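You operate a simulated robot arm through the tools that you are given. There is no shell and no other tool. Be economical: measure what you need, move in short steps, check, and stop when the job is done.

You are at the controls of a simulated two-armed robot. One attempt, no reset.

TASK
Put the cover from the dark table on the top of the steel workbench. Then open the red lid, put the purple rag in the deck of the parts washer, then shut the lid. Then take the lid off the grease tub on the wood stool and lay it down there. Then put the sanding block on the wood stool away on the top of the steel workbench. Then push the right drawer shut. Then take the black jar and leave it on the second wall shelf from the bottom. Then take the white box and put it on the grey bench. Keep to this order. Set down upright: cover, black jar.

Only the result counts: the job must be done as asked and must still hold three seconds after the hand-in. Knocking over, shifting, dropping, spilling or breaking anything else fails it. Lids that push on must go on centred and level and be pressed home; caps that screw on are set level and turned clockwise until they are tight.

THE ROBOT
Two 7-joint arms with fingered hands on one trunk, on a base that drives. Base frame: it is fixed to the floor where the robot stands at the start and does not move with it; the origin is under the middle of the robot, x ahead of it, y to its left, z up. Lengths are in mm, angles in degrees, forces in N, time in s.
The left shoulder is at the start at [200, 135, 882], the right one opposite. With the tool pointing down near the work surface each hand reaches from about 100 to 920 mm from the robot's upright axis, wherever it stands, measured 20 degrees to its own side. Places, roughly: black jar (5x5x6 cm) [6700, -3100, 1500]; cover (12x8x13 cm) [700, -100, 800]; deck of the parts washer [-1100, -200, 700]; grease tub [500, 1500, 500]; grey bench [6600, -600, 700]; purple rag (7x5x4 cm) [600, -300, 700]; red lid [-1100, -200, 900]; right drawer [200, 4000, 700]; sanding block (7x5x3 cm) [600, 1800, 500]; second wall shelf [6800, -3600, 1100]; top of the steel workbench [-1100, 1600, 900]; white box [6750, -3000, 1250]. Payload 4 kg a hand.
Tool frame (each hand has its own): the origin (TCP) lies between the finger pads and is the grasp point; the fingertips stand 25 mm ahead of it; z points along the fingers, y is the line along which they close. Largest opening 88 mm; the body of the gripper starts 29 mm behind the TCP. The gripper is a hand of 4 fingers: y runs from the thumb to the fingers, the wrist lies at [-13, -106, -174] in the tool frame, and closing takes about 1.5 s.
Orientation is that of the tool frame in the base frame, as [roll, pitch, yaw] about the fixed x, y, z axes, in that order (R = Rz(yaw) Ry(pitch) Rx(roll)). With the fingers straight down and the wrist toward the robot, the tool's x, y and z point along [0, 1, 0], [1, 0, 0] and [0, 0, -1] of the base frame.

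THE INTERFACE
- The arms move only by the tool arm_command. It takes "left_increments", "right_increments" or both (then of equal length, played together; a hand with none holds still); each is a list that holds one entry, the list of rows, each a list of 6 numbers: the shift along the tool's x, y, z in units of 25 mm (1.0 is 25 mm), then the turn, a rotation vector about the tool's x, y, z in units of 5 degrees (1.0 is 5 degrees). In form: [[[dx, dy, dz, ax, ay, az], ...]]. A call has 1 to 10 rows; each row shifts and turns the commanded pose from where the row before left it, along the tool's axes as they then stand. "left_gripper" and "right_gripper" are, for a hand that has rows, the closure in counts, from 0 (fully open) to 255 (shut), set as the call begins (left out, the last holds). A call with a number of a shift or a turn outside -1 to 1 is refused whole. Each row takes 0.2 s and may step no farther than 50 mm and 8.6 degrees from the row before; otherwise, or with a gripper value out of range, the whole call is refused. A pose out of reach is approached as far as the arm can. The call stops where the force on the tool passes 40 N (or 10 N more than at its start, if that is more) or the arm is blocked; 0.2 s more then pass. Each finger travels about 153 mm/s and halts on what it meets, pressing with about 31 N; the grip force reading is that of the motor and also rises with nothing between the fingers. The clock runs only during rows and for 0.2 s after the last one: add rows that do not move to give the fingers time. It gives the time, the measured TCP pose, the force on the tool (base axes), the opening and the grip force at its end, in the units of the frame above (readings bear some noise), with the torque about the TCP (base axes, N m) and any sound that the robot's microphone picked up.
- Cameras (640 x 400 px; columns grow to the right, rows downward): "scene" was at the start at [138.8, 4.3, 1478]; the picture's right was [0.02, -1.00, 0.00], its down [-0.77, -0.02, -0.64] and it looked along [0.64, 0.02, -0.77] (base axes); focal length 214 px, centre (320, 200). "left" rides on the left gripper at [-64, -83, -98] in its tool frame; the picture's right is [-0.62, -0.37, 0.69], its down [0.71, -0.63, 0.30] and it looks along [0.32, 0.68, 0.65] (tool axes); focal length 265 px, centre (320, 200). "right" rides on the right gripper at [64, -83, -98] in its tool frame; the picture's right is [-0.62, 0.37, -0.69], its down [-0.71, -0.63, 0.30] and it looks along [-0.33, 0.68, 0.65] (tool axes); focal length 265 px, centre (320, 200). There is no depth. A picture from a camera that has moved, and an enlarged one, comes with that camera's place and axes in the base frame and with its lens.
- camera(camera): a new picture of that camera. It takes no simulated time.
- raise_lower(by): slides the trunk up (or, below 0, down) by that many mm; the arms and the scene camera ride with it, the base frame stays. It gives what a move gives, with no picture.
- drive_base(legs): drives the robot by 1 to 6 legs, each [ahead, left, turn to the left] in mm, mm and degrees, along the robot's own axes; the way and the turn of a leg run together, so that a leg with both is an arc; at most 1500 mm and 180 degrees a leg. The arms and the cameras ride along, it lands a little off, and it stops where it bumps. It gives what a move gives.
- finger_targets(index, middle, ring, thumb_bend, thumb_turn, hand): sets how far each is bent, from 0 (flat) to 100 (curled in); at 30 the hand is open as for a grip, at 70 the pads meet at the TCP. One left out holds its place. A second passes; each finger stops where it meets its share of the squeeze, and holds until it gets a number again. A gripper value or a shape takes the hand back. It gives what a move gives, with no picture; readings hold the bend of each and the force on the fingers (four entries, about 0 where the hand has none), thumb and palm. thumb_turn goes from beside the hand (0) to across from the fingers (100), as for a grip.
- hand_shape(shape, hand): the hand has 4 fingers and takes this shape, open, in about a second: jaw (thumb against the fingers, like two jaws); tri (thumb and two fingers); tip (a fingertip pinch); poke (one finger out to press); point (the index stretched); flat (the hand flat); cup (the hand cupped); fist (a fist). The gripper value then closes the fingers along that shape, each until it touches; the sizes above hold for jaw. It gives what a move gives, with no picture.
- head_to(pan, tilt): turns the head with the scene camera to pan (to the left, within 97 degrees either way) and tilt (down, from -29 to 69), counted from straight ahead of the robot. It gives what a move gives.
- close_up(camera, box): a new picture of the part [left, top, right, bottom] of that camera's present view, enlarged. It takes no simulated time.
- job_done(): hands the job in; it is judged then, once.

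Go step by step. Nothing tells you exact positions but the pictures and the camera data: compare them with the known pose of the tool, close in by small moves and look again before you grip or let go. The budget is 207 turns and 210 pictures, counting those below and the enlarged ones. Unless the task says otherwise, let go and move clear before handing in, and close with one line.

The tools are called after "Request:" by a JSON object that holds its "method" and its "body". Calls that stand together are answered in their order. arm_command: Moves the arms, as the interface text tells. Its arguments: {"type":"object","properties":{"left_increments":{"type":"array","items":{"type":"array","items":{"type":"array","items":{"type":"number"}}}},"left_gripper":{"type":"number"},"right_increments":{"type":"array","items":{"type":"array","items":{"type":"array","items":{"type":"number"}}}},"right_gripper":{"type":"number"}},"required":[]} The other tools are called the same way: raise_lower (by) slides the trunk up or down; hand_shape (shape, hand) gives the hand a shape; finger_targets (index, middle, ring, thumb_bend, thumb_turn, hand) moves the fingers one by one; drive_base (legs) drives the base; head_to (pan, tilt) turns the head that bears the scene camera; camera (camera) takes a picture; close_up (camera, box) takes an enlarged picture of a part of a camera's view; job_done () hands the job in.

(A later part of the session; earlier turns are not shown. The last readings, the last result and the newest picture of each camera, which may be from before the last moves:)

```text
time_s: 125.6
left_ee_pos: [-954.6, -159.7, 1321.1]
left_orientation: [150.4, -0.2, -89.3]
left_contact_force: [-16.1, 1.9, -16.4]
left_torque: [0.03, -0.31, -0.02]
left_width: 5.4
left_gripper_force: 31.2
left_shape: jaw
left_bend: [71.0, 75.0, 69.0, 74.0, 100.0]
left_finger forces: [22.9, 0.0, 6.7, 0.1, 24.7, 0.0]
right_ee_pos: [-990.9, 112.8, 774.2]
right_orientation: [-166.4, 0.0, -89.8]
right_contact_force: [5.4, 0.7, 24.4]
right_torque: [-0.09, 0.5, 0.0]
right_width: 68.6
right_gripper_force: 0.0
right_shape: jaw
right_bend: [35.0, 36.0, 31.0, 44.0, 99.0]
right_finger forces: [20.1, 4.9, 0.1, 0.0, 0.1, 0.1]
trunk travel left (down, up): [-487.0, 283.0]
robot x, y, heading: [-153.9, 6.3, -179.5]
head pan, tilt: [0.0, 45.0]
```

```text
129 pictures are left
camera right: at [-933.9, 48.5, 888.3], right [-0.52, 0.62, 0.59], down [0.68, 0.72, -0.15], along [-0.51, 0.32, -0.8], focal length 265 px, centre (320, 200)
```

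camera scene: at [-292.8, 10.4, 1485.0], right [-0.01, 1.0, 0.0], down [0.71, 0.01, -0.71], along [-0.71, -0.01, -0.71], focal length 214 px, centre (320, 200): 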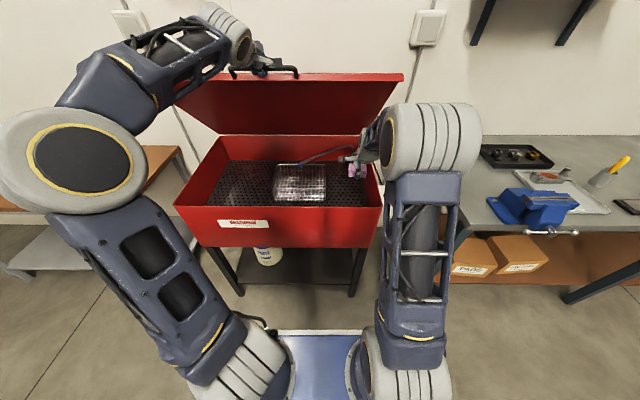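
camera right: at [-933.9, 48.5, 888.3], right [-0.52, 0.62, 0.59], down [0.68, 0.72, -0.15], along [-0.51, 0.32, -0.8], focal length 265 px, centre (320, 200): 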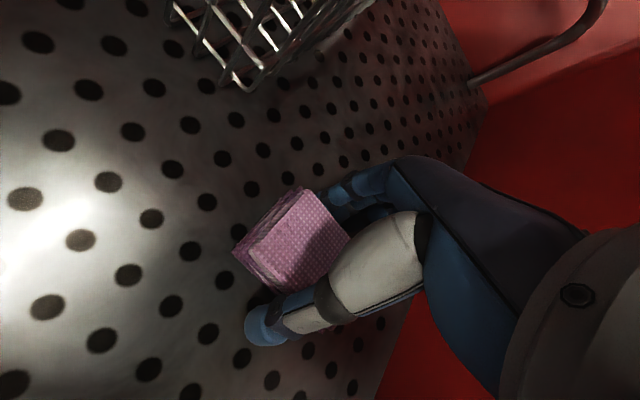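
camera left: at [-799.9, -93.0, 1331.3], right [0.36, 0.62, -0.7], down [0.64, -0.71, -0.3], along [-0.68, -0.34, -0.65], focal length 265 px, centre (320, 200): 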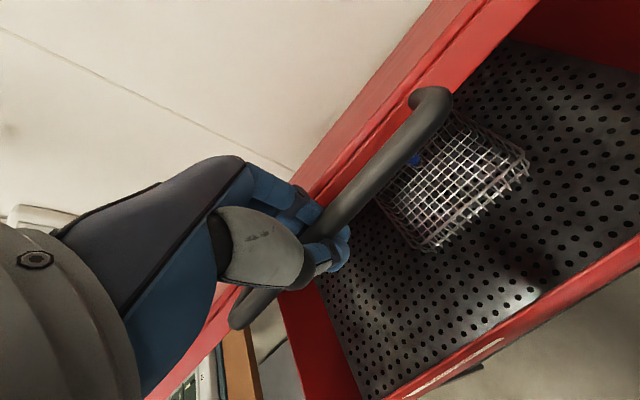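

The rag is released on the deck. I'll raise the right hand straight up, then withdraw it.

Request:
{"method": "arm_command", "body": {"right_increments": [[[0, -0.12, -0.48, 0, 0, 0], [0, -0.23, -0.97, 0, 0, 0], [0, -0.23, -0.97, 0, 0, 0], [0, -0.23, -0.97, 0, 0, 0], [0, -0.23, -0.97, 0, 0, 0], [0, -0.23, -0.97, 0, 0, 0], [0, -0.23, -0.97, 0, 0, 0], [0, -0.23, -0.97, 0, 0, 0], [0, -0.23, -0.97, 0, 0, 0]]]}}

Request:
{"method": "camera", "body": {"camera": "right"}}

```text
time_s: 127.6
left_ee_pos: [-954.8, -159.4, 1320.4]
left_orientation: [150.4, -0.3, -89.1]
left_contact_force: [-11.9, -0.3, -12.2]
left_torque: [0.03, -0.23, 0.0]
left_width: 5.0
left_gripper_force: 31.4
left_shape: jaw
left_bend: [71.0, 75.0, 69.0, 74.0, 100.0]
left_finger forces: [21.2, 0.1, 5.2, 0.1, 23.5, 0.1]
right_ee_pos: [-991.8, 112.2, 983.6]
right_orientation: [-166.1, 0.1, -89.7]
right_contact_force: [0.2, 0.8, -0.5]
right_torque: [0.02, -0.02, 0.01]
right_width: 74.0
right_gripper_force: 0.1
right_shape: jaw
right_bend: [27.0, 33.0, 31.0, 44.0, 99.0]
right_finger forces: [0.0, 0.0, 0.0, 0.0, 0.1, 0.1]
trunk travel left (down, up): [-487.0, 283.0]
robot x, y, heading: [-151.9, 5.3, -179.5]
head pan, tilt: [0.0, 45.0]
```

```text
128 pictures are left
camera right: at [-935.2, 48.3, 1098.8], right [-0.53, 0.62, 0.59], down [0.68, 0.72, -0.14], along [-0.51, 0.32, -0.8], focal length 265 px, centre (320, 200)
```

right: 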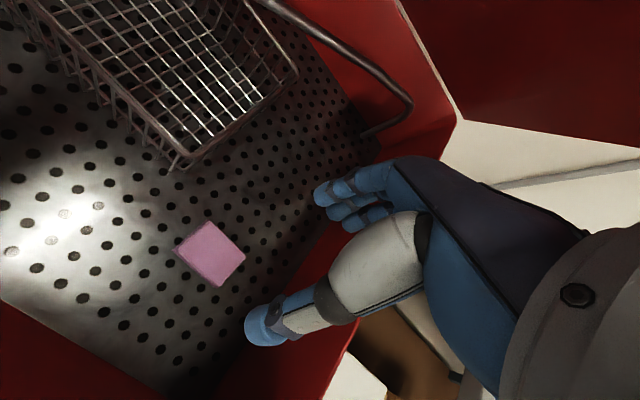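

Request:
{"method": "arm_command", "body": {"right_increments": [[[0, -1, 0.1, 0, 0, 0], [0, -1, 0.1, 0, 0, 0], [0, -1, 0.1, 0, 0, 0], [0, -1, 0.1, 0, 0, 0], [0, -1, 0.1, 0, 0, 0], [0, -1, 0.1, 0, 0, 0], [0, -1, 0.1, 0, 0, 0], [0, -1, 0.1, 0, 0, 0], [0, -1, 0.1, 0, 0, 0], [0, -1, 0.1, 0, 0, 0]]]}}

Request:
{"method": "arm_command", "body": {"right_increments": [[[-0.5, -1, 0, -0.7, 0, 0], [-0.5, -1, 0, -0.7, 0, 0], [-0.5, -1, 0, -0.7, 0, 0], [-0.5, -1, 0, -0.6, 0, 0], [-0.5, -0.6, 0, 0, 0, 0]]], "right_gripper": 0}}

Request:
{"method": "camera", "body": {"camera": "scene"}}

```text
time_s: 129.8
left_ee_pos: [-955.2, -158.6, 1321.0]
left_orientation: [150.3, -0.2, -89.3]
left_contact_force: [-12.2, -1.0, -12.3]
left_torque: [0.03, -0.23, 0.01]
left_width: 5.2
left_gripper_force: 31.2
left_shape: jaw
left_bend: [71.0, 75.0, 69.0, 74.0, 100.0]
left_finger forces: [21.1, 0.0, 5.4, 0.0, 24.0, 0.0]
right_ee_pos: [-742.9, 114.7, 1019.1]
right_orientation: [-166.2, 0.1, -89.9]
right_contact_force: [-0.3, -0.6, 0.0]
right_torque: [-0.01, 0.01, -0.01]
right_width: 74.0
right_gripper_force: 0.0
right_shape: jaw
right_bend: [27.0, 33.0, 31.0, 44.0, 99.0]
right_finger forces: [0.0, 0.1, 0.1, 0.1, 0.0, 0.0]
trunk travel left (down, up): [-487.0, 283.0]
robot x, y, heading: [-150.7, 5.7, -179.5]
head pan, tilt: [0.0, 45.0]
```

```text
time_s: 131.0
left_ee_pos: [-955.7, -159.1, 1320.6]
left_orientation: [150.4, -0.3, -89.2]
left_contact_force: [-12.4, 0.7, -12.9]
left_torque: [0.03, -0.21, 0.03]
left_width: 5.3
left_gripper_force: 30.9
left_shape: jaw
left_bend: [71.0, 75.0, 69.0, 74.0, 100.0]
left_finger forces: [21.3, 0.1, 5.5, 0.1, 24.3, 0.0]
right_ee_pos: [-641.4, 180.8, 1047.0]
right_orientation: [-179.6, 0.0, -89.8]
right_contact_force: [-0.2, -0.4, -0.1]
right_torque: [-0.02, 0.01, -0.01]
right_width: 87.8
right_gripper_force: 0.0
right_shape: jaw
right_bend: [30.0, 30.0, 30.0, 30.0, 98.0]
right_finger forces: [0.0, 0.0, 0.0, 0.0, 0.0, 0.0]
right hand out of reach, approached as far as the arm can: row 4, 5
trunk travel left (down, up): [-487.0, 283.0]
robot x, y, heading: [-153.7, 11.9, -179.4]
head pan, tilt: [0.0, 45.0]
```

```text
127 pictures are left
camera scene: at [-292.3, 10.4, 1485.1], right [-0.01, 1.0, 0.0], down [0.71, 0.01, -0.71], along [-0.71, -0.01, -0.71], focal length 214 px, centre (320, 200)
```

scene: 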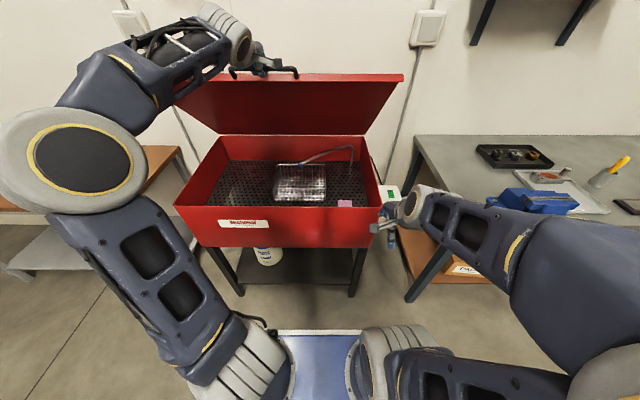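

The rag lies on the deck and both hands are clear. Now I lower the lid back along the same arc.

Request:
{"method": "arm_command", "body": {"left_increments": [[[0, -0.89, 0.28, 0, 0, 0], [0, -0.89, 0.28, 0, 0, 0], [0, 0, 0, 0.6, 0, 0], [0, 0, 0, 0.6, 0, 0], [0, 0, 0, 0.6, 0, 0], [0, 0, 0, 0.6, 0, 0], [0, 0, 0, 0.6, 0, 0], [0, -0.92, 0.68, 0, 0, 0], [0, -0.92, 0.68, 0, 0, 0], [0, 0, 0, 0, 0, 0]]]}}

Request:
{"method": "arm_command", "body": {"left_increments": [[[0, 0, 0, 0.6, 0, 0], [0, 0, 0, 0.6, 0, 0], [0, 0, 0, 0.6, 0, 0], [0, 0, 0, 0.6, 0, 0], [0, 0, 0, 0.6, 0, 0], [0, 0, 0, 0, 0, 0]]]}}

Request:
{"method": "camera", "body": {"camera": "scene"}}

```text
time_s: 133.2
left_ee_pos: [-887.1, -158.4, 1241.3]
left_orientation: [165.4, -0.2, -89.2]
left_contact_force: [-19.6, -3.1, -13.6]
left_torque: [0.08, 0.03, 0.06]
left_width: 5.0
left_gripper_force: 30.9
left_shape: jaw
left_bend: [71.0, 75.0, 71.0, 73.0, 100.0]
left_finger forces: [21.3, 0.0, 4.4, 0.0, 28.9, 0.0]
right_ee_pos: [-642.6, 178.9, 1047.4]
right_orientation: [-179.6, 0.1, -89.7]
right_contact_force: [0.0, 0.2, -0.4]
right_torque: [0.0, -0.02, 0.01]
right_width: 87.7
right_gripper_force: 0.1
right_shape: jaw
right_bend: [30.0, 30.0, 30.0, 30.0, 98.0]
right_finger forces: [0.0, 0.0, 0.0, 0.0, 0.1, 0.0]
trunk travel left (down, up): [-487.0, 283.0]
robot x, y, heading: [-149.5, 5.2, -179.7]
head pan, tilt: [0.0, 45.0]
```

```text
time_s: 134.6
left_ee_pos: [-886.9, -157.6, 1242.7]
left_orientation: [-179.6, -0.1, -89.2]
left_contact_force: [-12.7, -2.9, -10.1]
left_torque: [0.05, 0.09, 0.05]
left_width: 4.8
left_gripper_force: 31.2
left_shape: jaw
left_bend: [71.0, 75.0, 71.0, 73.0, 100.0]
left_finger forces: [16.7, 0.1, 3.0, 0.1, 27.3, 0.1]
right_ee_pos: [-642.5, 180.7, 1046.9]
right_orientation: [-179.7, 0.0, -89.8]
right_contact_force: [0.0, -0.1, 0.1]
right_torque: [0.01, 0.03, 0.0]
right_width: 88.1
right_gripper_force: 0.1
right_shape: jaw
right_bend: [30.0, 30.0, 30.0, 30.0, 98.0]
right_finger forces: [0.1, 0.0, 0.0, 0.0, 0.0, 0.0]
trunk travel left (down, up): [-487.0, 283.0]
robot x, y, heading: [-153.8, 15.3, -179.4]
head pan, tilt: [0.0, 45.0]
```

```text
126 pictures are left
camera scene: at [-292.1, 10.4, 1485.1], right [-0.01, 1.0, 0.0], down [0.71, 0.01, -0.71], along [-0.71, -0.01, -0.71], focal length 214 px, centre (320, 200)
```

scene: 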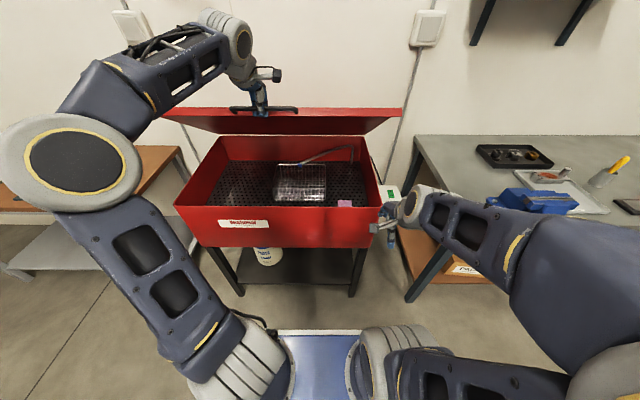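

Request:
{"method": "arm_command", "body": {"left_increments": [[[0, -0.25, 0.4, 0, 0, 0], [0, -0.5, 0.81, 0, 0, 0], [0, -0.47, 0.83, 0, 0, 0], [0, -0.43, 0.85, 0, 0, 0], [0, -0.4, 0.86, 0, 0, 0], [0, -0.36, 0.88, 0, 0, 0], [0, -0.32, 0.9, 0, 0, 0], [0, -0.28, 0.91, 0, 0, 0], [0, -0.24, 0.92, 0, 0, 0], [0, -0.21, 0.93, 0, 0, 0]]]}}

Request:
{"method": "arm_command", "body": {"left_increments": [[[0, -0.17, 0.94, 0, 0, 0], [0, -0.13, 0.94, 0, 0, 0], [0, -0.09, 0.94, 0, 0, 0], [0, -0.05, 0.94, 0, 0, 0], [0, 0, 0.8, 0, 0, 0], [0, 0, 0.4, 0, 0, 0], [0, 0, 0, 0, 0, 0]]]}}

Request:
{"method": "camera", "body": {"camera": "scene"}}

```text
time_s: 136.8
left_ee_pos: [-799.0, -156.6, 1035.6]
left_orientation: [-179.6, -0.2, -89.2]
left_contact_force: [-3.6, -1.3, -2.8]
left_torque: [0.05, 0.02, 0.05]
left_width: 4.8
left_gripper_force: 30.9
left_shape: jaw
left_bend: [71.0, 75.0, 71.0, 74.0, 100.0]
left_finger forces: [10.9, 0.1, 1.6, 0.0, 9.0, 0.1]
right_ee_pos: [-641.8, 180.1, 1047.1]
right_orientation: [-179.7, 0.0, -89.8]
right_contact_force: [-0.4, 0.4, -0.4]
right_torque: [0.0, 0.0, 0.0]
right_width: 87.8
right_gripper_force: 0.0
right_shape: jaw
right_bend: [30.0, 30.0, 30.0, 30.0, 98.0]
right_finger forces: [0.0, 0.0, 0.0, 0.1, 0.0, 0.1]
trunk travel left (down, up): [-487.0, 283.0]
robot x, y, heading: [-152.1, 9.4, -179.6]
head pan, tilt: [0.0, 45.0]
```

```text
time_s: 138.4
left_ee_pos: [-786.4, -156.9, 911.0]
left_orientation: [-179.6, -0.2, -89.3]
left_contact_force: [15.8, 4.5, -3.1]
left_torque: [0.04, 0.06, 0.07]
left_width: 5.3
left_gripper_force: 30.9
left_shape: jaw
left_bend: [71.0, 75.0, 71.0, 76.0, 100.0]
left_finger forces: [5.8, 0.0, 0.0, 0.0, 21.2, 0.0]
right_ee_pos: [-641.3, 179.6, 1046.7]
right_orientation: [-179.7, 0.0, -89.8]
right_contact_force: [-0.8, 0.1, 0.3]
right_torque: [0.01, 0.01, -0.02]
right_width: 87.7
right_gripper_force: 0.0
right_shape: jaw
right_bend: [30.0, 30.0, 30.0, 30.0, 98.0]
right_finger forces: [0.1, 0.1, 0.1, 0.1, 0.0, 0.0]
trunk travel left (down, up): [-487.0, 283.0]
robot x, y, heading: [-150.1, 7.1, -179.6]
head pan, tilt: [0.0, 45.0]
```

```text
125 pictures are left
camera scene: at [-290.9, 10.7, 1485.2], right [-0.01, 1.0, 0.0], down [0.71, 0.01, -0.71], along [-0.71, -0.01, -0.71], focal length 214 px, centre (320, 200)
```

scene: 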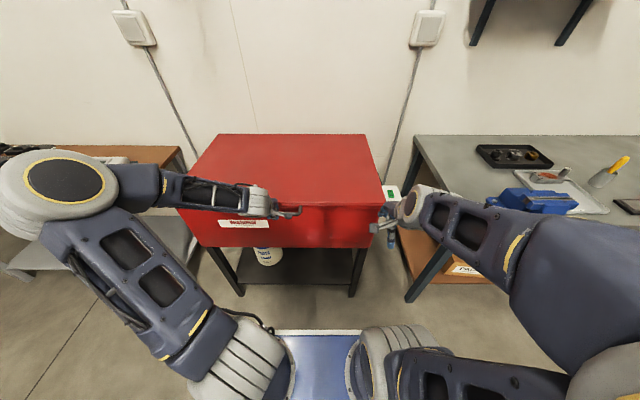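

Nearly shut; I'll lower the last few millimetres, then open the hand to 32 mm and lift it out.

Request:
{"method": "arm_command", "body": {"left_increments": [[[0, -0.1, 0.2, 0, 0, 0], [0, 0, 0.16, 0, 0, 0], [0, 0, 0, 0, 0, 0]]]}}

Request:
{"method": "arm_command", "body": {"left_increments": [[[0, 0, 0, 0, 0, 0], [0, 0, 0, 0, 0, 0], [0, 0, 0, 0, 0, 0], [0, 0, 0, 0, 0, 0]]], "left_gripper": 150}}

Request:
{"method": "close_up", "body": {"camera": "left", "box": [200, 100, 500, 340]}}

```text
time_s: 139.2
left_ee_pos: [-785.6, -157.0, 903.9]
left_orientation: [-179.7, -0.3, -89.1]
left_contact_force: [0.8, 4.2, -2.8]
left_torque: [-0.02, 0.0, 0.06]
left_width: 5.4
left_gripper_force: 30.8
left_shape: jaw
left_bend: [71.0, 75.0, 71.0, 75.0, 100.0]
left_finger forces: [10.4, 0.0, 0.0, 0.0, 12.8, 0.0]
right_ee_pos: [-641.5, 180.5, 1046.9]
right_orientation: [-179.7, 0.0, -89.8]
right_contact_force: [0.2, 0.4, -0.1]
right_torque: [-0.01, 0.03, 0.02]
right_width: 88.0
right_gripper_force: 0.0
right_shape: jaw
right_bend: [30.0, 30.0, 30.0, 30.0, 98.0]
right_finger forces: [0.0, 0.0, 0.0, 0.1, 0.0, 0.0]
trunk travel left (down, up): [-487.0, 283.0]
robot x, y, heading: [-154.7, 10.3, -179.3]
head pan, tilt: [0.0, 45.0]
```

```text
time_s: 140.2
left_ee_pos: [-785.8, -157.3, 903.4]
left_orientation: [-179.7, -0.2, -89.1]
left_contact_force: [0.3, -0.6, -0.2]
left_torque: [0.04, 0.02, 0.02]
left_width: 35.8
left_gripper_force: 0.1
left_shape: jaw
left_bend: [74.0, 48.0, 45.0, 72.0, 100.0]
left_finger forces: [0.1, 0.7, 0.0, 0.0, 0.0, 0.1]
right_ee_pos: [-642.0, 179.6, 1047.1]
right_orientation: [-179.8, 0.0, -89.8]
right_contact_force: [-0.9, 0.1, 0.3]
right_torque: [-0.02, 0.0, -0.01]
right_width: 87.9
right_gripper_force: 0.0
right_shape: jaw
right_bend: [30.0, 30.0, 30.0, 30.0, 98.0]
right_finger forces: [0.0, 0.0, 0.0, 0.1, 0.0, 0.0]
trunk travel left (down, up): [-487.0, 283.0]
robot x, y, heading: [-154.1, 6.5, -179.5]
head pan, tilt: [0.0, 45.0]
```

```text
1.67 times, centred on (350, 220) of left
camera zoom: at [-703.6, -93.0, 1001.6], right [0.36, 0.62, -0.69], down [0.64, -0.71, -0.3], along [-0.68, -0.34, -0.66], focal length 442 px, centre (270, 167)
```

zoom: 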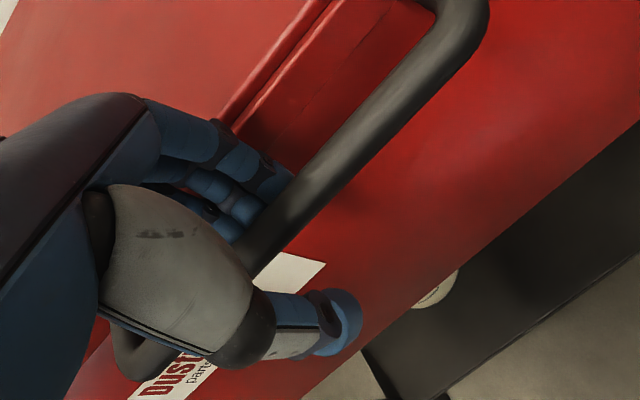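

Request:
{"method": "arm_command", "body": {"left_increments": [[[0, 0, -0.3, 0, 0, 0], [0, 0, -0.3, 0, 0, 0], [0, 0, -0.5, 0, 0, 0], [0, 0, -0.8, 0, 0, 0], [0, 0, -1, 0, 0, 0], [0, -0.4, -1, 0, 0, 0], [0, -0.6, -1, 0, 0, 0], [0, -0.6, -1, 0, 0, 0], [0, -0.6, -1, 0, 0, 0], [0, -0.6, -1, 0, 0, 0]]]}}

Request:
{"method": "close_up", "body": {"camera": "scene", "box": [160, 100, 420, 280]}}

```text
time_s: 142.4
left_ee_pos: [-717.0, -157.1, 1100.6]
left_orientation: [-179.6, -0.3, -89.2]
left_contact_force: [0.0, -0.8, -0.2]
left_torque: [-0.02, -0.02, -0.03]
left_width: 35.8
left_gripper_force: 0.0
left_shape: jaw
left_bend: [74.0, 48.0, 45.0, 72.0, 100.0]
left_finger forces: [0.0, 0.0, 0.0, 0.1, 0.0, 0.0]
right_ee_pos: [-642.2, 179.8, 1048.4]
right_orientation: [-179.8, 0.1, -89.8]
right_contact_force: [-0.4, 0.2, 0.6]
right_torque: [-0.02, 0.0, -0.01]
right_width: 87.7
right_gripper_force: 0.0
right_shape: jaw
right_bend: [30.0, 30.0, 30.0, 30.0, 98.0]
right_finger forces: [0.0, 0.0, 0.1, 0.1, 0.0, 0.0]
trunk travel left (down, up): [-487.0, 283.0]
robot x, y, heading: [-155.0, 7.4, -179.4]
head pan, tilt: [0.0, 45.0]
```

```text
2.22 times, centred on (290, 190) of scene
camera zoom: at [-291.5, 10.5, 1485.2], right [-0.01, 1.0, 0.0], down [0.71, 0.01, -0.71], along [-0.71, -0.01, -0.71], focal length 477 px, centre (387, 222)
```

zoom: 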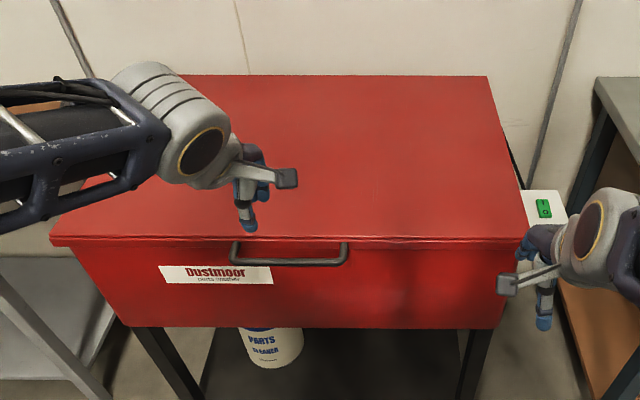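

The lid is shut with the rag inside. Next I drive up the corridor and face the wood stool.

Request:
{"method": "drive_base", "body": {"legs": [[0, 0, -90], [1450, 0, 0], [0, 0, -90]]}}

Request:
{"method": "head_to", "body": {"pan": 0, "tilt": 45}}

Request:
{"method": "camera", "body": {"camera": "scene"}}

Request:
{"method": "camera", "body": {"camera": "left"}}

```text
time_s: 157.2
left_ee_pos: [403.1, 1627.9, 1101.3]
left_orientation: [-179.7, -0.3, 91.5]
left_contact_force: [0.2, 0.6, 0.5]
left_torque: [-0.03, 0.02, 0.02]
left_width: 35.5
left_gripper_force: 0.1
left_shape: jaw
left_bend: [74.0, 48.0, 45.0, 72.0, 100.0]
left_finger forces: [0.0, 0.0, 0.1, 0.1, 0.1, 0.0]
right_ee_pos: [330.9, 1290.3, 1046.9]
right_orientation: [-179.7, -0.1, 90.7]
right_contact_force: [0.0, 1.5, -0.5]
right_torque: [0.03, -0.03, -0.03]
right_width: 88.0
right_gripper_force: 0.2
right_shape: jaw
right_bend: [30.0, 30.0, 30.0, 30.0, 98.0]
right_finger forces: [0.0, 0.0, 0.1, 0.0, 0.1, 0.0]
trunk travel left (down, up): [-487.0, 283.0]
robot x, y, heading: [-164.2, 1451.8, 1.1]
head pan, tilt: [0.0, 45.0]
```

```text
time_s: 157.8
left_ee_pos: [402.6, 1628.0, 1100.2]
left_orientation: [-179.7, -0.3, 91.4]
left_contact_force: [-0.8, -0.5, -0.4]
left_torque: [0.01, -0.02, -0.02]
left_width: 35.8
left_gripper_force: 0.1
left_shape: jaw
left_bend: [74.0, 48.0, 45.0, 72.0, 100.0]
left_finger forces: [0.0, 0.1, 0.0, 0.0, 0.0, 0.0]
right_ee_pos: [332.3, 1289.9, 1047.0]
right_orientation: [-179.7, 0.0, 90.9]
right_contact_force: [0.3, 0.0, 0.2]
right_torque: [0.0, -0.01, 0.0]
right_width: 87.8
right_gripper_force: 0.0
right_shape: jaw
right_bend: [30.0, 30.0, 30.0, 30.0, 98.0]
right_finger forces: [0.0, 0.1, 0.0, 0.1, 0.1, 0.0]
trunk travel left (down, up): [-487.0, 283.0]
robot x, y, heading: [-159.8, 1456.1, 1.1]
head pan, tilt: [0.0, 45.0]
```

```text
122 pictures are left
camera scene: at [-16.2, 1460.7, 1485.2], right [0.02, -1.0, 0.0], down [-0.71, -0.01, -0.71], along [0.71, 0.01, -0.71], focal length 214 px, centre (320, 200)
```

scene: 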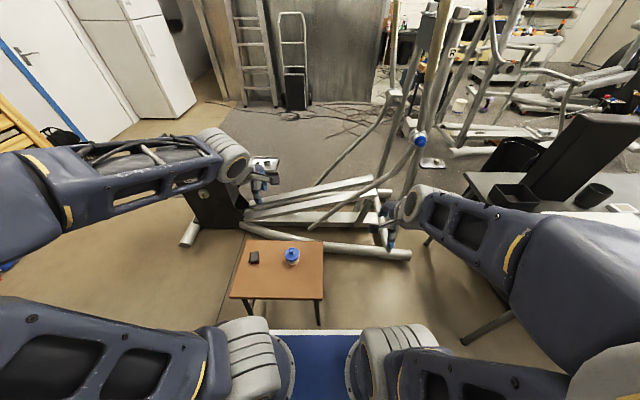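

```text
121 pictures are left
camera left: at [321.5, 1560.4, 1199.4], right [-0.36, -0.63, -0.69], down [-0.65, 0.7, -0.3], along [0.67, 0.34, -0.66], focal length 265 px, centre (320, 200)
```

left: 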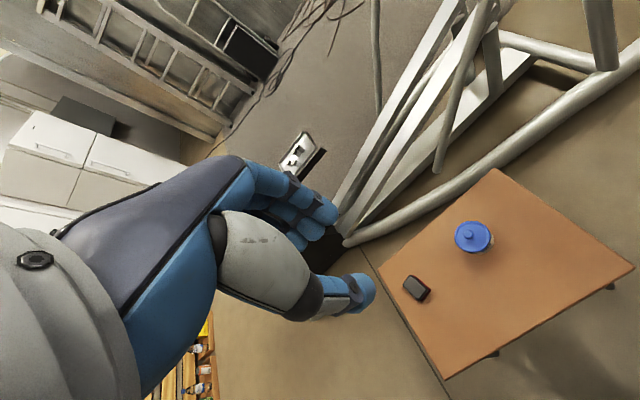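

Request:
{"method": "close_up", "body": {"camera": "scene", "box": [220, 225, 340, 315]}}

Request:
{"method": "close_up", "body": {"camera": "left", "box": [380, 160, 640, 380]}}

```text
4.44 times, centred on (280, 270) of scene
camera zoom: at [-16.2, 1460.7, 1485.2], right [0.02, -1.0, 0.0], down [-0.71, -0.01, -0.71], along [0.71, 0.01, -0.71], focal length 953 px, centre (498, -111)
```

zoom: 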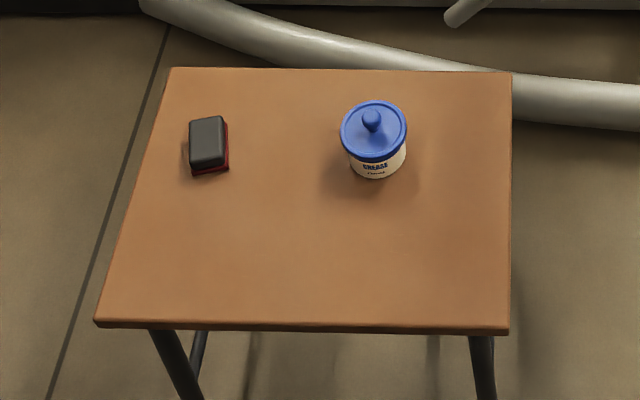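

```text
1.82 times, centred on (510, 270) of left
camera zoom: at [321.5, 1560.4, 1199.4], right [-0.36, -0.63, -0.69], down [-0.65, 0.7, -0.3], along [0.67, 0.34, -0.66], focal length 483 px, centre (-26, 73)
```

zoom: 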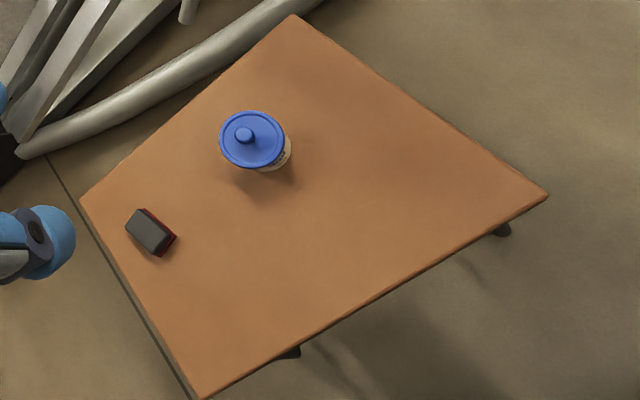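

The tub's knob is at about [547, 1606, 561], the stool top at z≈500 (x 342–650, y 1455–1868), and the sanding block at about [534, 1789]. I bring the left hand above the tub.

Request:
{"method": "arm_command", "body": {"left_increments": [[[-0.1, 0.57, 1, 0, 0, 0], [-0.1, 0.57, 1, 0, 0, 0], [-0.1, 0.57, 1, 0, 0, 0], [-0.1, 0.57, 1, 0, 0, 0], [-0.1, 0.57, 1, 0, 0, 0], [-0.1, 0.57, 1, 0, 0, 0], [-0.1, 0.57, 1, 0, 0, 0], [-0.1, 0.57, 1, 0, 0, 0], [-0.1, 0.57, 1, 0, 0, 0], [-0.1, 0.57, 1, 0, 0, 0]]], "left_gripper": 0}}

Request:
{"method": "arm_command", "body": {"left_increments": [[[0, 0, 1, 0, 0, 0], [0, 0, 1, 0, 0, 0], [0, 0, 1, 0, 0, 0], [0, 0, 1, 0, 0, 0], [0, 0, 1, 0, 0, 0], [0, 0, 1, 0, 0, 0], [0, 0, 0, 0, 0, 0]]]}}

Request:
{"method": "camera", "body": {"camera": "left"}}

Request:
{"method": "close_up", "body": {"camera": "scene", "box": [220, 225, 340, 315]}}

```text
time_s: 160.0
left_ee_pos: [544.5, 1608.4, 850.6]
left_orientation: [-179.7, -0.4, 91.4]
left_contact_force: [-0.3, 0.5, -1.0]
left_torque: [0.01, -0.01, 0.03]
left_width: 87.8
left_gripper_force: 0.0
left_shape: jaw
left_bend: [30.0, 30.0, 30.0, 30.0, 98.0]
left_finger forces: [0.0, 0.0, 0.1, 0.0, 0.0, 0.0]
right_ee_pos: [331.5, 1290.5, 1046.6]
right_orientation: [-179.6, 0.1, 90.8]
right_contact_force: [0.2, 0.1, 0.2]
right_torque: [-0.01, 0.01, -0.02]
right_width: 87.6
right_gripper_force: 0.0
right_shape: jaw
right_bend: [30.0, 30.0, 30.0, 30.0, 98.0]
right_finger forces: [0.0, 0.0, 0.0, 0.0, 0.0, 0.0]
trunk travel left (down, up): [-487.0, 283.0]
robot x, y, heading: [-158.8, 1452.1, 0.9]
head pan, tilt: [0.0, 45.0]
```

```text
time_s: 161.6
left_ee_pos: [521.6, 1642.1, 717.5]
left_orientation: [-179.7, -0.2, 91.4]
left_contact_force: [-0.7, -0.2, 0.4]
left_torque: [0.0, 0.05, 0.03]
left_width: 87.9
left_gripper_force: 0.1
left_shape: jaw
left_bend: [30.0, 30.0, 30.0, 30.0, 98.0]
left_finger forces: [0.1, 0.0, 0.0, 0.0, 0.0, 0.1]
left hand out of reach, approached as far as the arm can: row 2, 3, 4, 5, 6
right_ee_pos: [332.9, 1290.6, 1046.5]
right_orientation: [-179.7, 0.1, 90.7]
right_contact_force: [0.6, -0.1, 0.3]
right_torque: [0.01, 0.0, 0.02]
right_width: 87.6
right_gripper_force: 0.0
right_shape: jaw
right_bend: [30.0, 30.0, 30.0, 30.0, 98.0]
right_finger forces: [0.0, 0.0, 0.1, 0.0, 0.0, 0.0]
trunk travel left (down, up): [-487.0, 283.0]
robot x, y, heading: [-157.8, 1459.7, 1.3]
head pan, tilt: [0.0, 45.0]
```

```text
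118 pictures are left
camera left: at [439.5, 1574.0, 815.8], right [-0.36, -0.63, -0.69], down [-0.65, 0.7, -0.3], along [0.67, 0.34, -0.66], focal length 265 px, centre (320, 200)
```

left: 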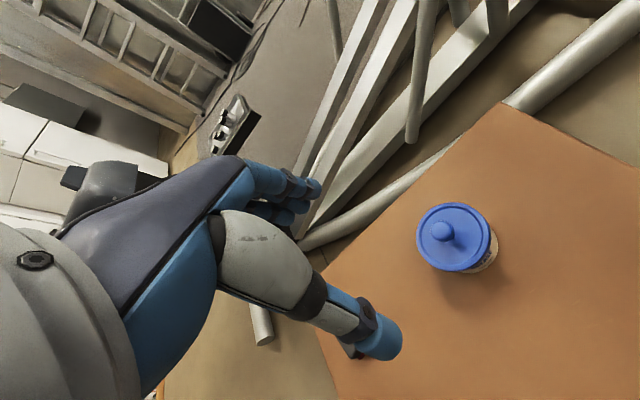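

```text
4.44 times, centred on (280, 270) of scene
camera zoom: at [-16.2, 1460.7, 1485.2], right [0.02, -1.0, 0.0], down [-0.71, -0.01, -0.71], along [0.71, 0.01, -0.71], focal length 953 px, centre (498, -111)
```

zoom: 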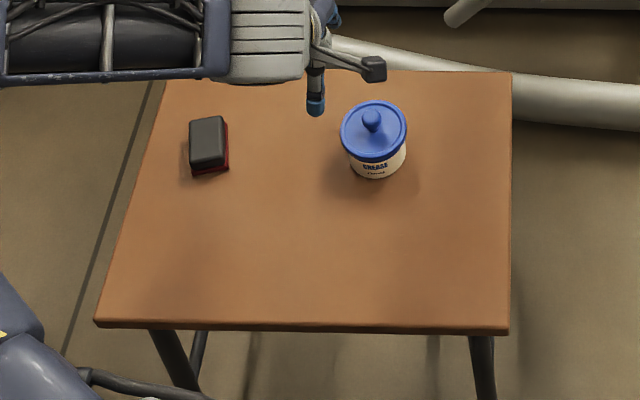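

I need a lower trunk for this height. I'll raise the left hand, lower the trunk 260 mm, then come over the tub again.

Request:
{"method": "arm_command", "body": {"left_increments": [[[0, 0, -1, 0, 0, 0], [0, 0, -1, 0, 0, 0], [0, 0, -1, 0, 0, 0], [0, 0, -1, 0, 0, 0], [0, 0, -1, 0, 0, 0], [0, 0, -1, 0, 0, 0], [0, 0, -1, 0, 0, 0], [0, 0, -1, 0, 0, 0], [0, 0, -1, 0, 0, 0]]], "right_increments": [[[0, 0, -1, 0, 0, 0], [0, 0, -1, 0, 0, 0], [0, 0, -1, 0, 0, 0], [0, 0, -1, 0, 0, 0], [0, 0, -1, 0, 0, 0], [0, 0, -1, 0, 0, 0], [0, 0, -1, 0, 0, 0], [0, 0, -1, 0, 0, 0], [0, 0, -1, 0, 0, 0]]]}}

Request:
{"method": "raise_lower", "body": {"by": -260}}

Request:
{"method": "camera", "body": {"camera": "left"}}

Request:
{"method": "camera", "body": {"camera": "scene"}}

```text
time_s: 163.6
left_ee_pos: [523.0, 1640.3, 942.9]
left_orientation: [-179.6, -0.2, 91.4]
left_contact_force: [0.4, 0.0, -0.5]
left_torque: [-0.01, -0.01, 0.01]
left_width: 87.6
left_gripper_force: 0.1
left_shape: jaw
left_bend: [30.0, 30.0, 30.0, 30.0, 98.0]
left_finger forces: [0.0, 0.0, 0.0, 0.0, 0.0, 0.0]
right_ee_pos: [333.5, 1290.5, 1271.6]
right_orientation: [-179.6, 0.0, 90.8]
right_contact_force: [-0.3, 0.7, 0.2]
right_torque: [-0.01, -0.03, 0.02]
right_width: 87.9
right_gripper_force: 0.1
right_shape: jaw
right_bend: [30.0, 30.0, 30.0, 30.0, 98.0]
right_finger forces: [0.0, 0.1, 0.0, 0.1, 0.0, 0.1]
trunk travel left (down, up): [-487.0, 283.0]
robot x, y, heading: [-160.4, 1454.6, 1.2]
head pan, tilt: [0.0, 45.0]
```

```text
time_s: 166.3
left_ee_pos: [521.2, 1640.7, 682.2]
left_orientation: [-179.8, -0.3, 91.4]
left_contact_force: [0.2, -0.8, 1.0]
left_torque: [0.03, -0.02, 0.02]
left_width: 88.1
left_gripper_force: 0.1
left_shape: jaw
left_bend: [30.0, 30.0, 30.0, 30.0, 98.0]
left_finger forces: [0.0, 0.0, 0.1, 0.0, 0.0, 0.0]
right_ee_pos: [334.2, 1291.1, 1011.8]
right_orientation: [-179.6, 0.0, 90.9]
right_contact_force: [-0.6, 0.7, -1.1]
right_torque: [0.03, -0.01, 0.0]
right_width: 87.6
right_gripper_force: 0.1
right_shape: jaw
right_bend: [30.0, 30.0, 30.0, 30.0, 98.0]
right_finger forces: [0.1, 0.0, 0.1, 0.0, 0.0, 0.0]
trunk travel left (down, up): [-227.0, 543.0]
robot x, y, heading: [-158.2, 1453.4, 1.2]
head pan, tilt: [0.0, 45.0]
```

```text
116 pictures are left
camera left: at [440.7, 1572.7, 781.9], right [-0.36, -0.63, -0.69], down [-0.65, 0.7, -0.3], along [0.67, 0.34, -0.66], focal length 265 px, centre (320, 200)
```

left: 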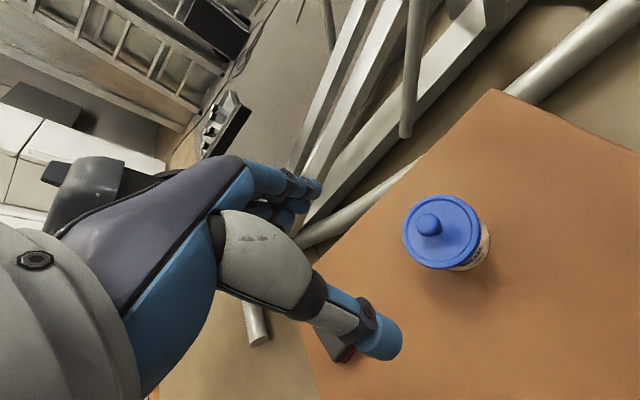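

```text
115 pictures are left
camera scene: at [-16.2, 1460.7, 1225.3], right [0.02, -1.0, 0.0], down [-0.71, -0.01, -0.71], along [0.71, 0.01, -0.71], focal length 214 px, centre (320, 200)
```

scene: 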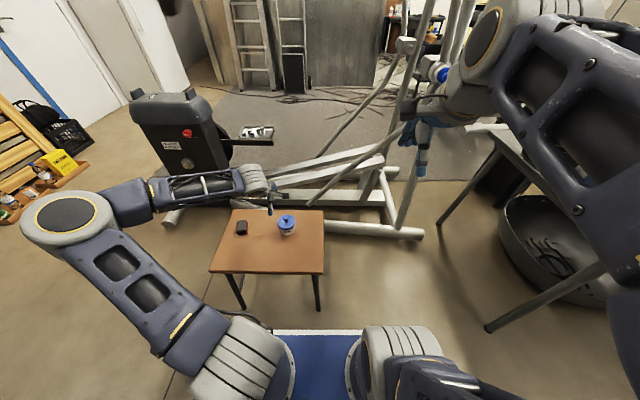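

Request:
{"method": "arm_command", "body": {"left_increments": [[[-0.7, 0.48, 0.4, 0, 0, 0], [-0.7, 0.48, 0.6, 0, 0, 0], [0, 0, 0.8, 0, 0, 0], [0, 0, 0.6, 0, 0, 0], [0, 0, 0, 0, 0, 0]]]}}

Request:
{"method": "close_up", "body": {"camera": "left", "box": [220, 140, 460, 340]}}

Request:
{"method": "close_up", "body": {"camera": "scene", "box": [220, 180, 340, 270]}}

```text
time_s: 167.5
left_ee_pos: [546.0, 1607.2, 623.5]
left_orientation: [-179.6, -0.3, 91.4]
left_contact_force: [0.1, 0.3, 0.6]
left_torque: [0.01, 0.03, -0.01]
left_width: 87.7
left_gripper_force: 0.2
left_shape: jaw
left_bend: [30.0, 30.0, 30.0, 30.0, 98.0]
left_finger forces: [0.0, 0.0, 0.0, 0.0, 0.0, 0.0]
right_ee_pos: [334.6, 1291.5, 1011.9]
right_orientation: [-179.7, 0.1, 90.8]
right_contact_force: [-0.2, -0.4, -0.6]
right_torque: [-0.02, -0.05, 0.01]
right_width: 87.7
right_gripper_force: 0.0
right_shape: jaw
right_bend: [30.0, 30.0, 30.0, 30.0, 98.0]
right_finger forces: [0.0, 0.0, 0.0, 0.1, 0.0, 0.0]
trunk travel left (down, up): [-227.0, 543.0]
robot x, y, heading: [-162.1, 1453.7, 0.9]
head pan, tilt: [0.0, 45.0]
```

```text
2.00 times, centred on (340, 240) of left
camera zoom: at [464.5, 1538.8, 721.4], right [-0.36, -0.63, -0.69], down [-0.65, 0.7, -0.3], along [0.67, 0.34, -0.66], focal length 531 px, centre (280, 120)
```

zoom: 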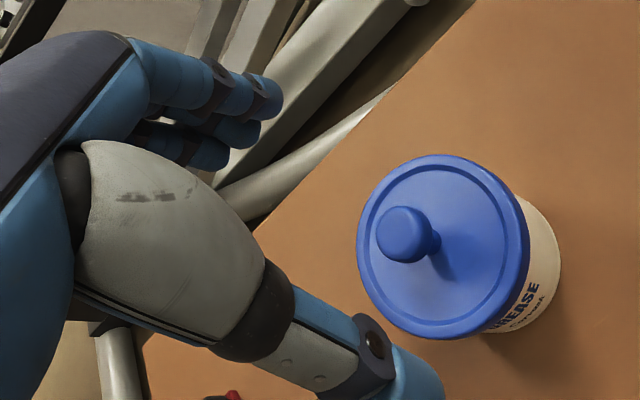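

```text
4.44 times, centred on (280, 225) of scene
camera zoom: at [-16.2, 1460.7, 1225.2], right [0.02, -1.0, 0.0], down [-0.71, -0.01, -0.71], along [0.71, 0.01, -0.71], focal length 953 px, centre (498, 89)
```

zoom: 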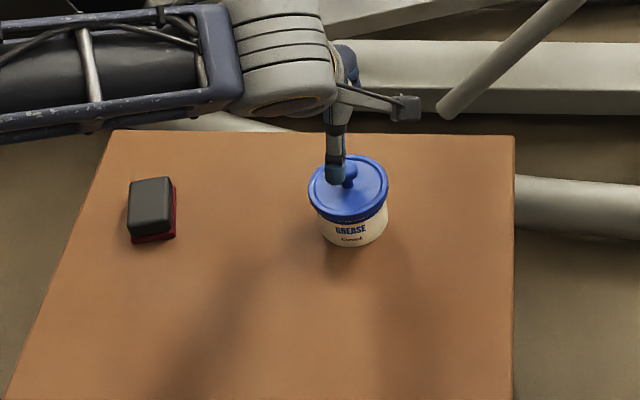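

Request:
{"method": "arm_command", "body": {"left_increments": [[[-0.16, 0, 0.5, 0, 0, 0], [0, 0, 0.6, 0, 0, 0], [0, 0, 0.6, 0, 0, 0], [0, 0, 0, 0, 0, 0]]]}}

Request:
{"method": "close_up", "body": {"camera": "left", "box": [220, 140, 460, 340]}}

Request:
{"method": "close_up", "body": {"camera": "scene", "box": [250, 190, 310, 240]}}

```text
time_s: 168.5
left_ee_pos: [545.1, 1604.8, 580.5]
left_orientation: [-179.7, -0.1, 91.3]
left_contact_force: [0.6, -0.1, -0.6]
left_torque: [0.0, 0.01, 0.01]
left_width: 88.0
left_gripper_force: 0.2
left_shape: jaw
left_bend: [30.0, 30.0, 30.0, 30.0, 98.0]
left_finger forces: [0.0, 0.1, 0.1, 0.0, 0.1, 0.0]
right_ee_pos: [332.8, 1290.1, 1011.4]
right_orientation: [-179.8, 0.0, 90.8]
right_contact_force: [-0.6, -0.2, -0.5]
right_torque: [0.0, -0.01, -0.01]
right_width: 87.9
right_gripper_force: 0.0
right_shape: jaw
right_bend: [30.0, 30.0, 30.0, 30.0, 98.0]
right_finger forces: [0.0, 0.1, 0.0, 0.0, 0.0, 0.0]
trunk travel left (down, up): [-227.0, 543.0]
robot x, y, heading: [-160.9, 1457.1, 1.3]
head pan, tilt: [0.0, 45.0]
```

```text
2.00 times, centred on (340, 240) of left
camera zoom: at [463.3, 1536.7, 679.5], right [-0.36, -0.63, -0.69], down [-0.65, 0.7, -0.3], along [0.67, 0.34, -0.66], focal length 531 px, centre (280, 120)
```

zoom: 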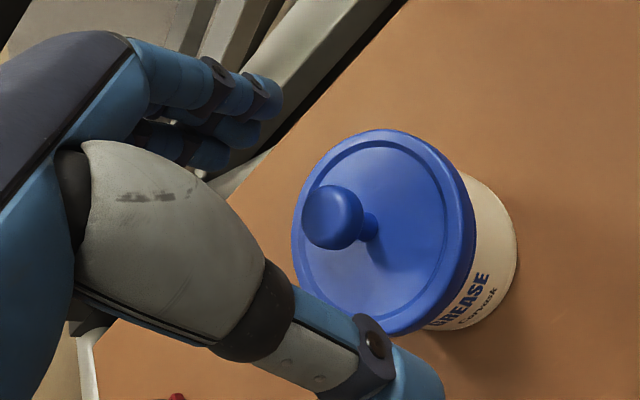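

```text
8.00 times, centred on (280, 215) of scene
camera zoom: at [-16.2, 1460.7, 1225.2], right [0.02, -1.0, 0.0], down [-0.71, -0.01, -0.71], along [0.71, 0.01, -0.71], focal length 1716 px, centre (640, 80)
```

zoom: 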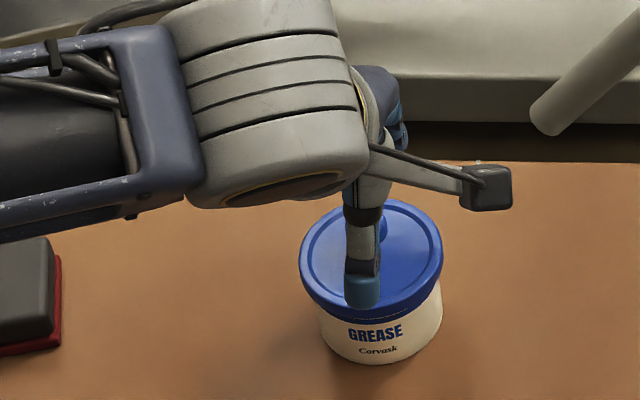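

The approach line runs through the knob, whose centre is near z=547. I'll descend 24 mm and view.

Request:
{"method": "arm_command", "body": {"left_increments": [[[0, 0, 0.4, 0, 0, 0], [0, 0, 0.4, 0, 0, 0], [0, 0, 0.2, 0, 0, 0], [0, 0, 0, 0, 0, 0]]]}}

Request:
{"method": "close_up", "body": {"camera": "left", "box": [220, 140, 460, 340]}}

```text
time_s: 169.5
left_ee_pos: [542.0, 1608.9, 559.5]
left_orientation: [-179.7, -0.3, 91.4]
left_contact_force: [0.3, -0.4, -0.9]
left_torque: [0.03, -0.02, -0.01]
left_width: 87.7
left_gripper_force: 0.0
left_shape: jaw
left_bend: [30.0, 30.0, 30.0, 30.0, 98.0]
left_finger forces: [0.0, 0.1, 0.0, 0.0, 0.0, 0.1]
left hand out of reach, approached as far as the arm can: row 1, 3
right_ee_pos: [332.5, 1290.3, 1011.7]
right_orientation: [-179.7, 0.0, 90.8]
right_contact_force: [-0.1, -0.9, -0.4]
right_torque: [0.0, 0.04, -0.02]
right_width: 87.8
right_gripper_force: 0.1
right_shape: jaw
right_bend: [30.0, 30.0, 30.0, 30.0, 98.0]
right_finger forces: [0.0, 0.0, 0.1, 0.1, 0.0, 0.0]
trunk travel left (down, up): [-227.0, 543.0]
robot x, y, heading: [-158.0, 1454.2, 1.1]
head pan, tilt: [0.0, 45.0]
```

```text
2.00 times, centred on (340, 240) of left
camera zoom: at [461.3, 1541.4, 658.3], right [-0.36, -0.63, -0.69], down [-0.65, 0.7, -0.3], along [0.67, 0.34, -0.66], focal length 531 px, centre (280, 120)
```

zoom: 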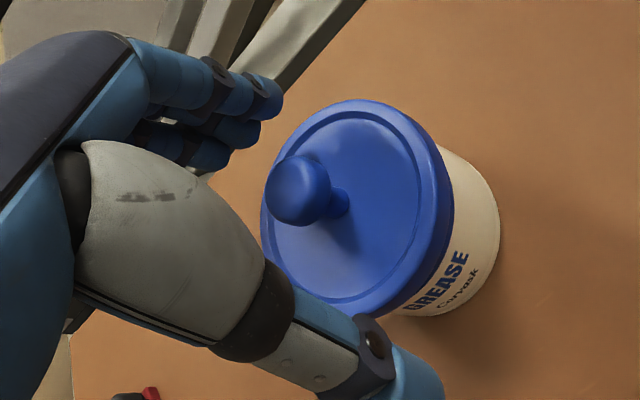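

The arm is at its limit again; I'll raise the hand 75 mm, lower the trunk 100 mm more and readjust.

Request:
{"method": "arm_command", "body": {"left_increments": [[[-0.08, 0.06, -1, 0, 0, 0], [-0.08, 0.06, -1, 0, 0, 0], [0, 0, -1, 0, 0, 0], [0, 0, -1, 0, 0, 0], [0, 0, 0, 0, 0, 0]]]}}

Request:
{"method": "raise_lower", "body": {"by": -80}}

Request:
{"method": "close_up", "body": {"camera": "left", "box": [220, 140, 460, 340]}}

```text
time_s: 170.7
left_ee_pos: [546.8, 1604.3, 658.9]
left_orientation: [-179.7, -0.2, 91.4]
left_contact_force: [0.2, 0.1, 0.0]
left_torque: [-0.01, 0.0, -0.02]
left_width: 88.1
left_gripper_force: 0.0
left_shape: jaw
left_bend: [30.0, 30.0, 30.0, 30.0, 98.0]
left_finger forces: [0.0, 0.1, 0.0, 0.0, 0.0, 0.0]
right_ee_pos: [333.0, 1291.1, 1011.7]
right_orientation: [-179.7, 0.0, 90.9]
right_contact_force: [-0.4, -0.8, -0.9]
right_torque: [-0.04, -0.03, -0.01]
right_width: 87.8
right_gripper_force: 0.1
right_shape: jaw
right_bend: [30.0, 30.0, 30.0, 30.0, 98.0]
right_finger forces: [0.1, 0.1, 0.0, 0.0, 0.1, 0.1]
trunk travel left (down, up): [-227.0, 543.0]
robot x, y, heading: [-160.1, 1454.2, 1.1]
head pan, tilt: [0.0, 45.0]
```

```text
time_s: 171.8
left_ee_pos: [545.8, 1605.0, 579.0]
left_orientation: [-179.7, -0.3, 91.4]
left_contact_force: [-0.3, -0.1, -0.4]
left_torque: [0.01, -0.04, -0.01]
left_width: 87.9
left_gripper_force: 0.1
left_shape: jaw
left_bend: [30.0, 30.0, 30.0, 30.0, 98.0]
left_finger forces: [0.0, 0.1, 0.0, 0.0, 0.1, 0.0]
right_ee_pos: [331.8, 1291.5, 931.6]
right_orientation: [-179.7, 0.0, 90.7]
right_contact_force: [-0.5, 0.6, 0.0]
right_torque: [0.0, 0.01, -0.02]
right_width: 87.9
right_gripper_force: 0.1
right_shape: jaw
right_bend: [30.0, 30.0, 30.0, 30.0, 98.0]
right_finger forces: [0.0, 0.0, 0.0, 0.0, 0.0, 0.0]
trunk travel left (down, up): [-147.0, 623.0]
robot x, y, heading: [-160.1, 1451.2, 1.1]
head pan, tilt: [0.0, 45.0]
```

```text
2.00 times, centred on (340, 240) of left
camera zoom: at [465.0, 1537.2, 678.3], right [-0.36, -0.63, -0.69], down [-0.65, 0.7, -0.3], along [0.67, 0.34, -0.66], focal length 531 px, centre (280, 120)
```

zoom: 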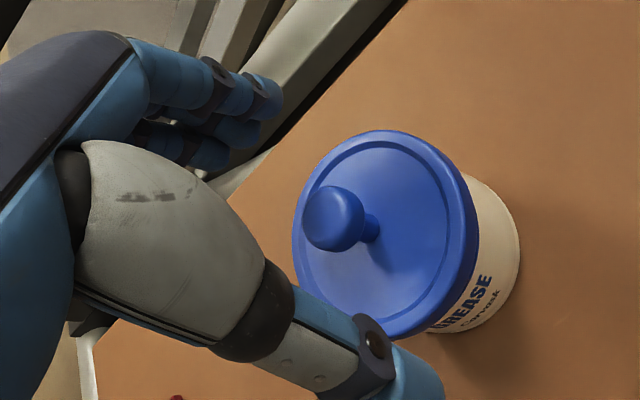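

Request:
{"method": "arm_command", "body": {"left_increments": [[[0, 0, 0.4, 0, 0, 0], [0, 0, 0.3, 0, 0, 0], [0, 0, 0.2, 0, 0, 0], [0, 0, 0, 0, 0, 0]]]}}

Request:
{"method": "close_up", "body": {"camera": "left", "box": [220, 140, 460, 340]}}

Request:
{"method": "close_up", "body": {"camera": "scene", "box": [250, 170, 310, 220]}}

```text
time_s: 172.8
left_ee_pos: [547.6, 1604.7, 556.7]
left_orientation: [-179.7, -0.2, 91.4]
left_contact_force: [0.2, 0.5, 0.3]
left_torque: [0.01, 0.01, 0.0]
left_width: 87.8
left_gripper_force: 0.0
left_shape: jaw
left_bend: [30.0, 30.0, 30.0, 30.0, 98.0]
left_finger forces: [0.0, 0.0, 0.0, 0.0, 0.0, 0.0]
right_ee_pos: [333.0, 1290.4, 932.5]
right_orientation: [-179.7, 0.0, 90.8]
right_contact_force: [0.0, 0.2, 0.5]
right_torque: [0.01, 0.01, -0.02]
right_width: 87.7
right_gripper_force: 0.1
right_shape: jaw
right_bend: [30.0, 30.0, 30.0, 30.0, 98.0]
right_finger forces: [0.1, 0.0, 0.0, 0.0, 0.1, 0.0]
trunk travel left (down, up): [-147.0, 623.0]
robot x, y, heading: [-156.3, 1457.1, 1.3]
head pan, tilt: [0.0, 45.0]
```

```text
2.00 times, centred on (340, 240) of left
camera zoom: at [464.8, 1537.3, 655.5], right [-0.36, -0.63, -0.69], down [-0.65, 0.7, -0.3], along [0.67, 0.34, -0.66], focal length 531 px, centre (280, 120)
```

zoom: 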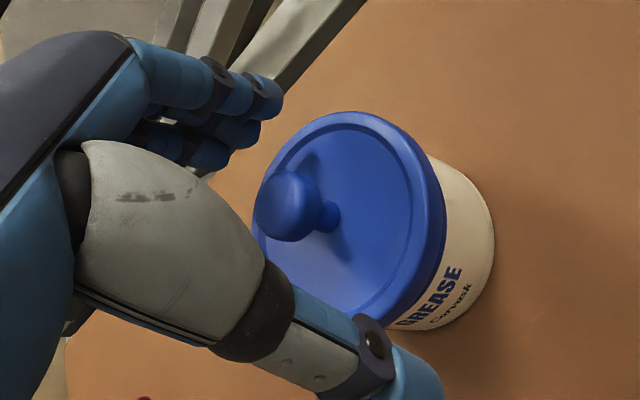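

```text
8.00 times, centred on (280, 195) of scene
camera zoom: at [-16.2, 1460.7, 1145.2], right [0.02, -1.0, 0.0], down [-0.71, -0.01, -0.71], along [0.71, 0.01, -0.71], focal length 1716 px, centre (640, 240)
```

zoom: 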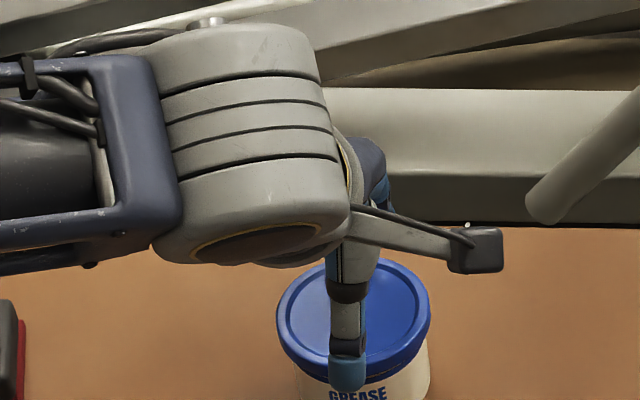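

The knob sits just below the TCP. I'll close on it.

Request:
{"method": "arm_command", "body": {"left_increments": [[[0, 0, 0, 0, 0, 0], [0, 0, 0, 0, 0, 0], [0, 0, 0, 0, 0, 0], [0, 0, 0, 0, 0, 0], [0, 0, 0, 0, 0, 0], [0, 0, 0, 0, 0, 0], [0, 0, 0, 0, 0, 0]]], "left_gripper": 255}}

Request:
{"method": "close_up", "body": {"camera": "left", "box": [220, 140, 460, 340]}}

```text
time_s: 174.4
left_ee_pos: [545.7, 1604.9, 558.1]
left_orientation: [-179.6, -0.3, 91.4]
left_contact_force: [-1.2, -2.0, 1.9]
left_torque: [0.05, -0.03, -0.04]
left_width: 9.0
left_gripper_force: 31.1
left_shape: jaw
left_bend: [74.0, 43.0, 55.0, 36.0, 100.0]
left_finger forces: [0.0, 10.7, 3.3, 0.0, 0.1, 0.0]
right_ee_pos: [334.5, 1291.4, 931.7]
right_orientation: [-179.6, 0.1, 90.8]
right_contact_force: [0.8, 0.0, 0.3]
right_torque: [0.01, -0.04, -0.01]
right_width: 87.7
right_gripper_force: 0.1
right_shape: jaw
right_bend: [30.0, 30.0, 30.0, 30.0, 98.0]
right_finger forces: [0.0, 0.1, 0.0, 0.0, 0.0, 0.0]
trunk travel left (down, up): [-147.0, 623.0]
robot x, y, heading: [-158.7, 1457.5, 1.2]
head pan, tilt: [0.0, 45.0]
heard: snap
```

```text
2.00 times, centred on (340, 240) of left
camera zoom: at [464.8, 1537.2, 655.8], right [-0.36, -0.63, -0.69], down [-0.65, 0.7, -0.3], along [0.67, 0.34, -0.66], focal length 531 px, centre (280, 120)
```

zoom: 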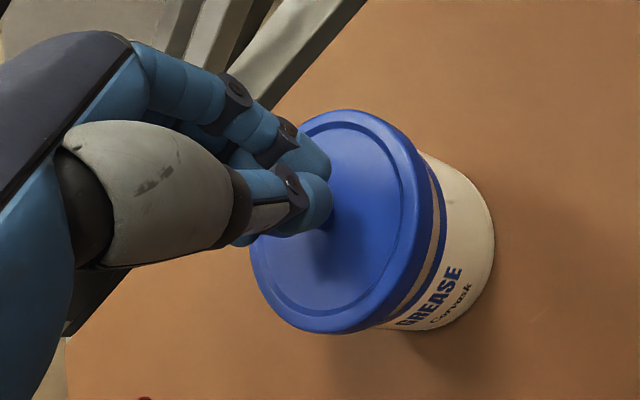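

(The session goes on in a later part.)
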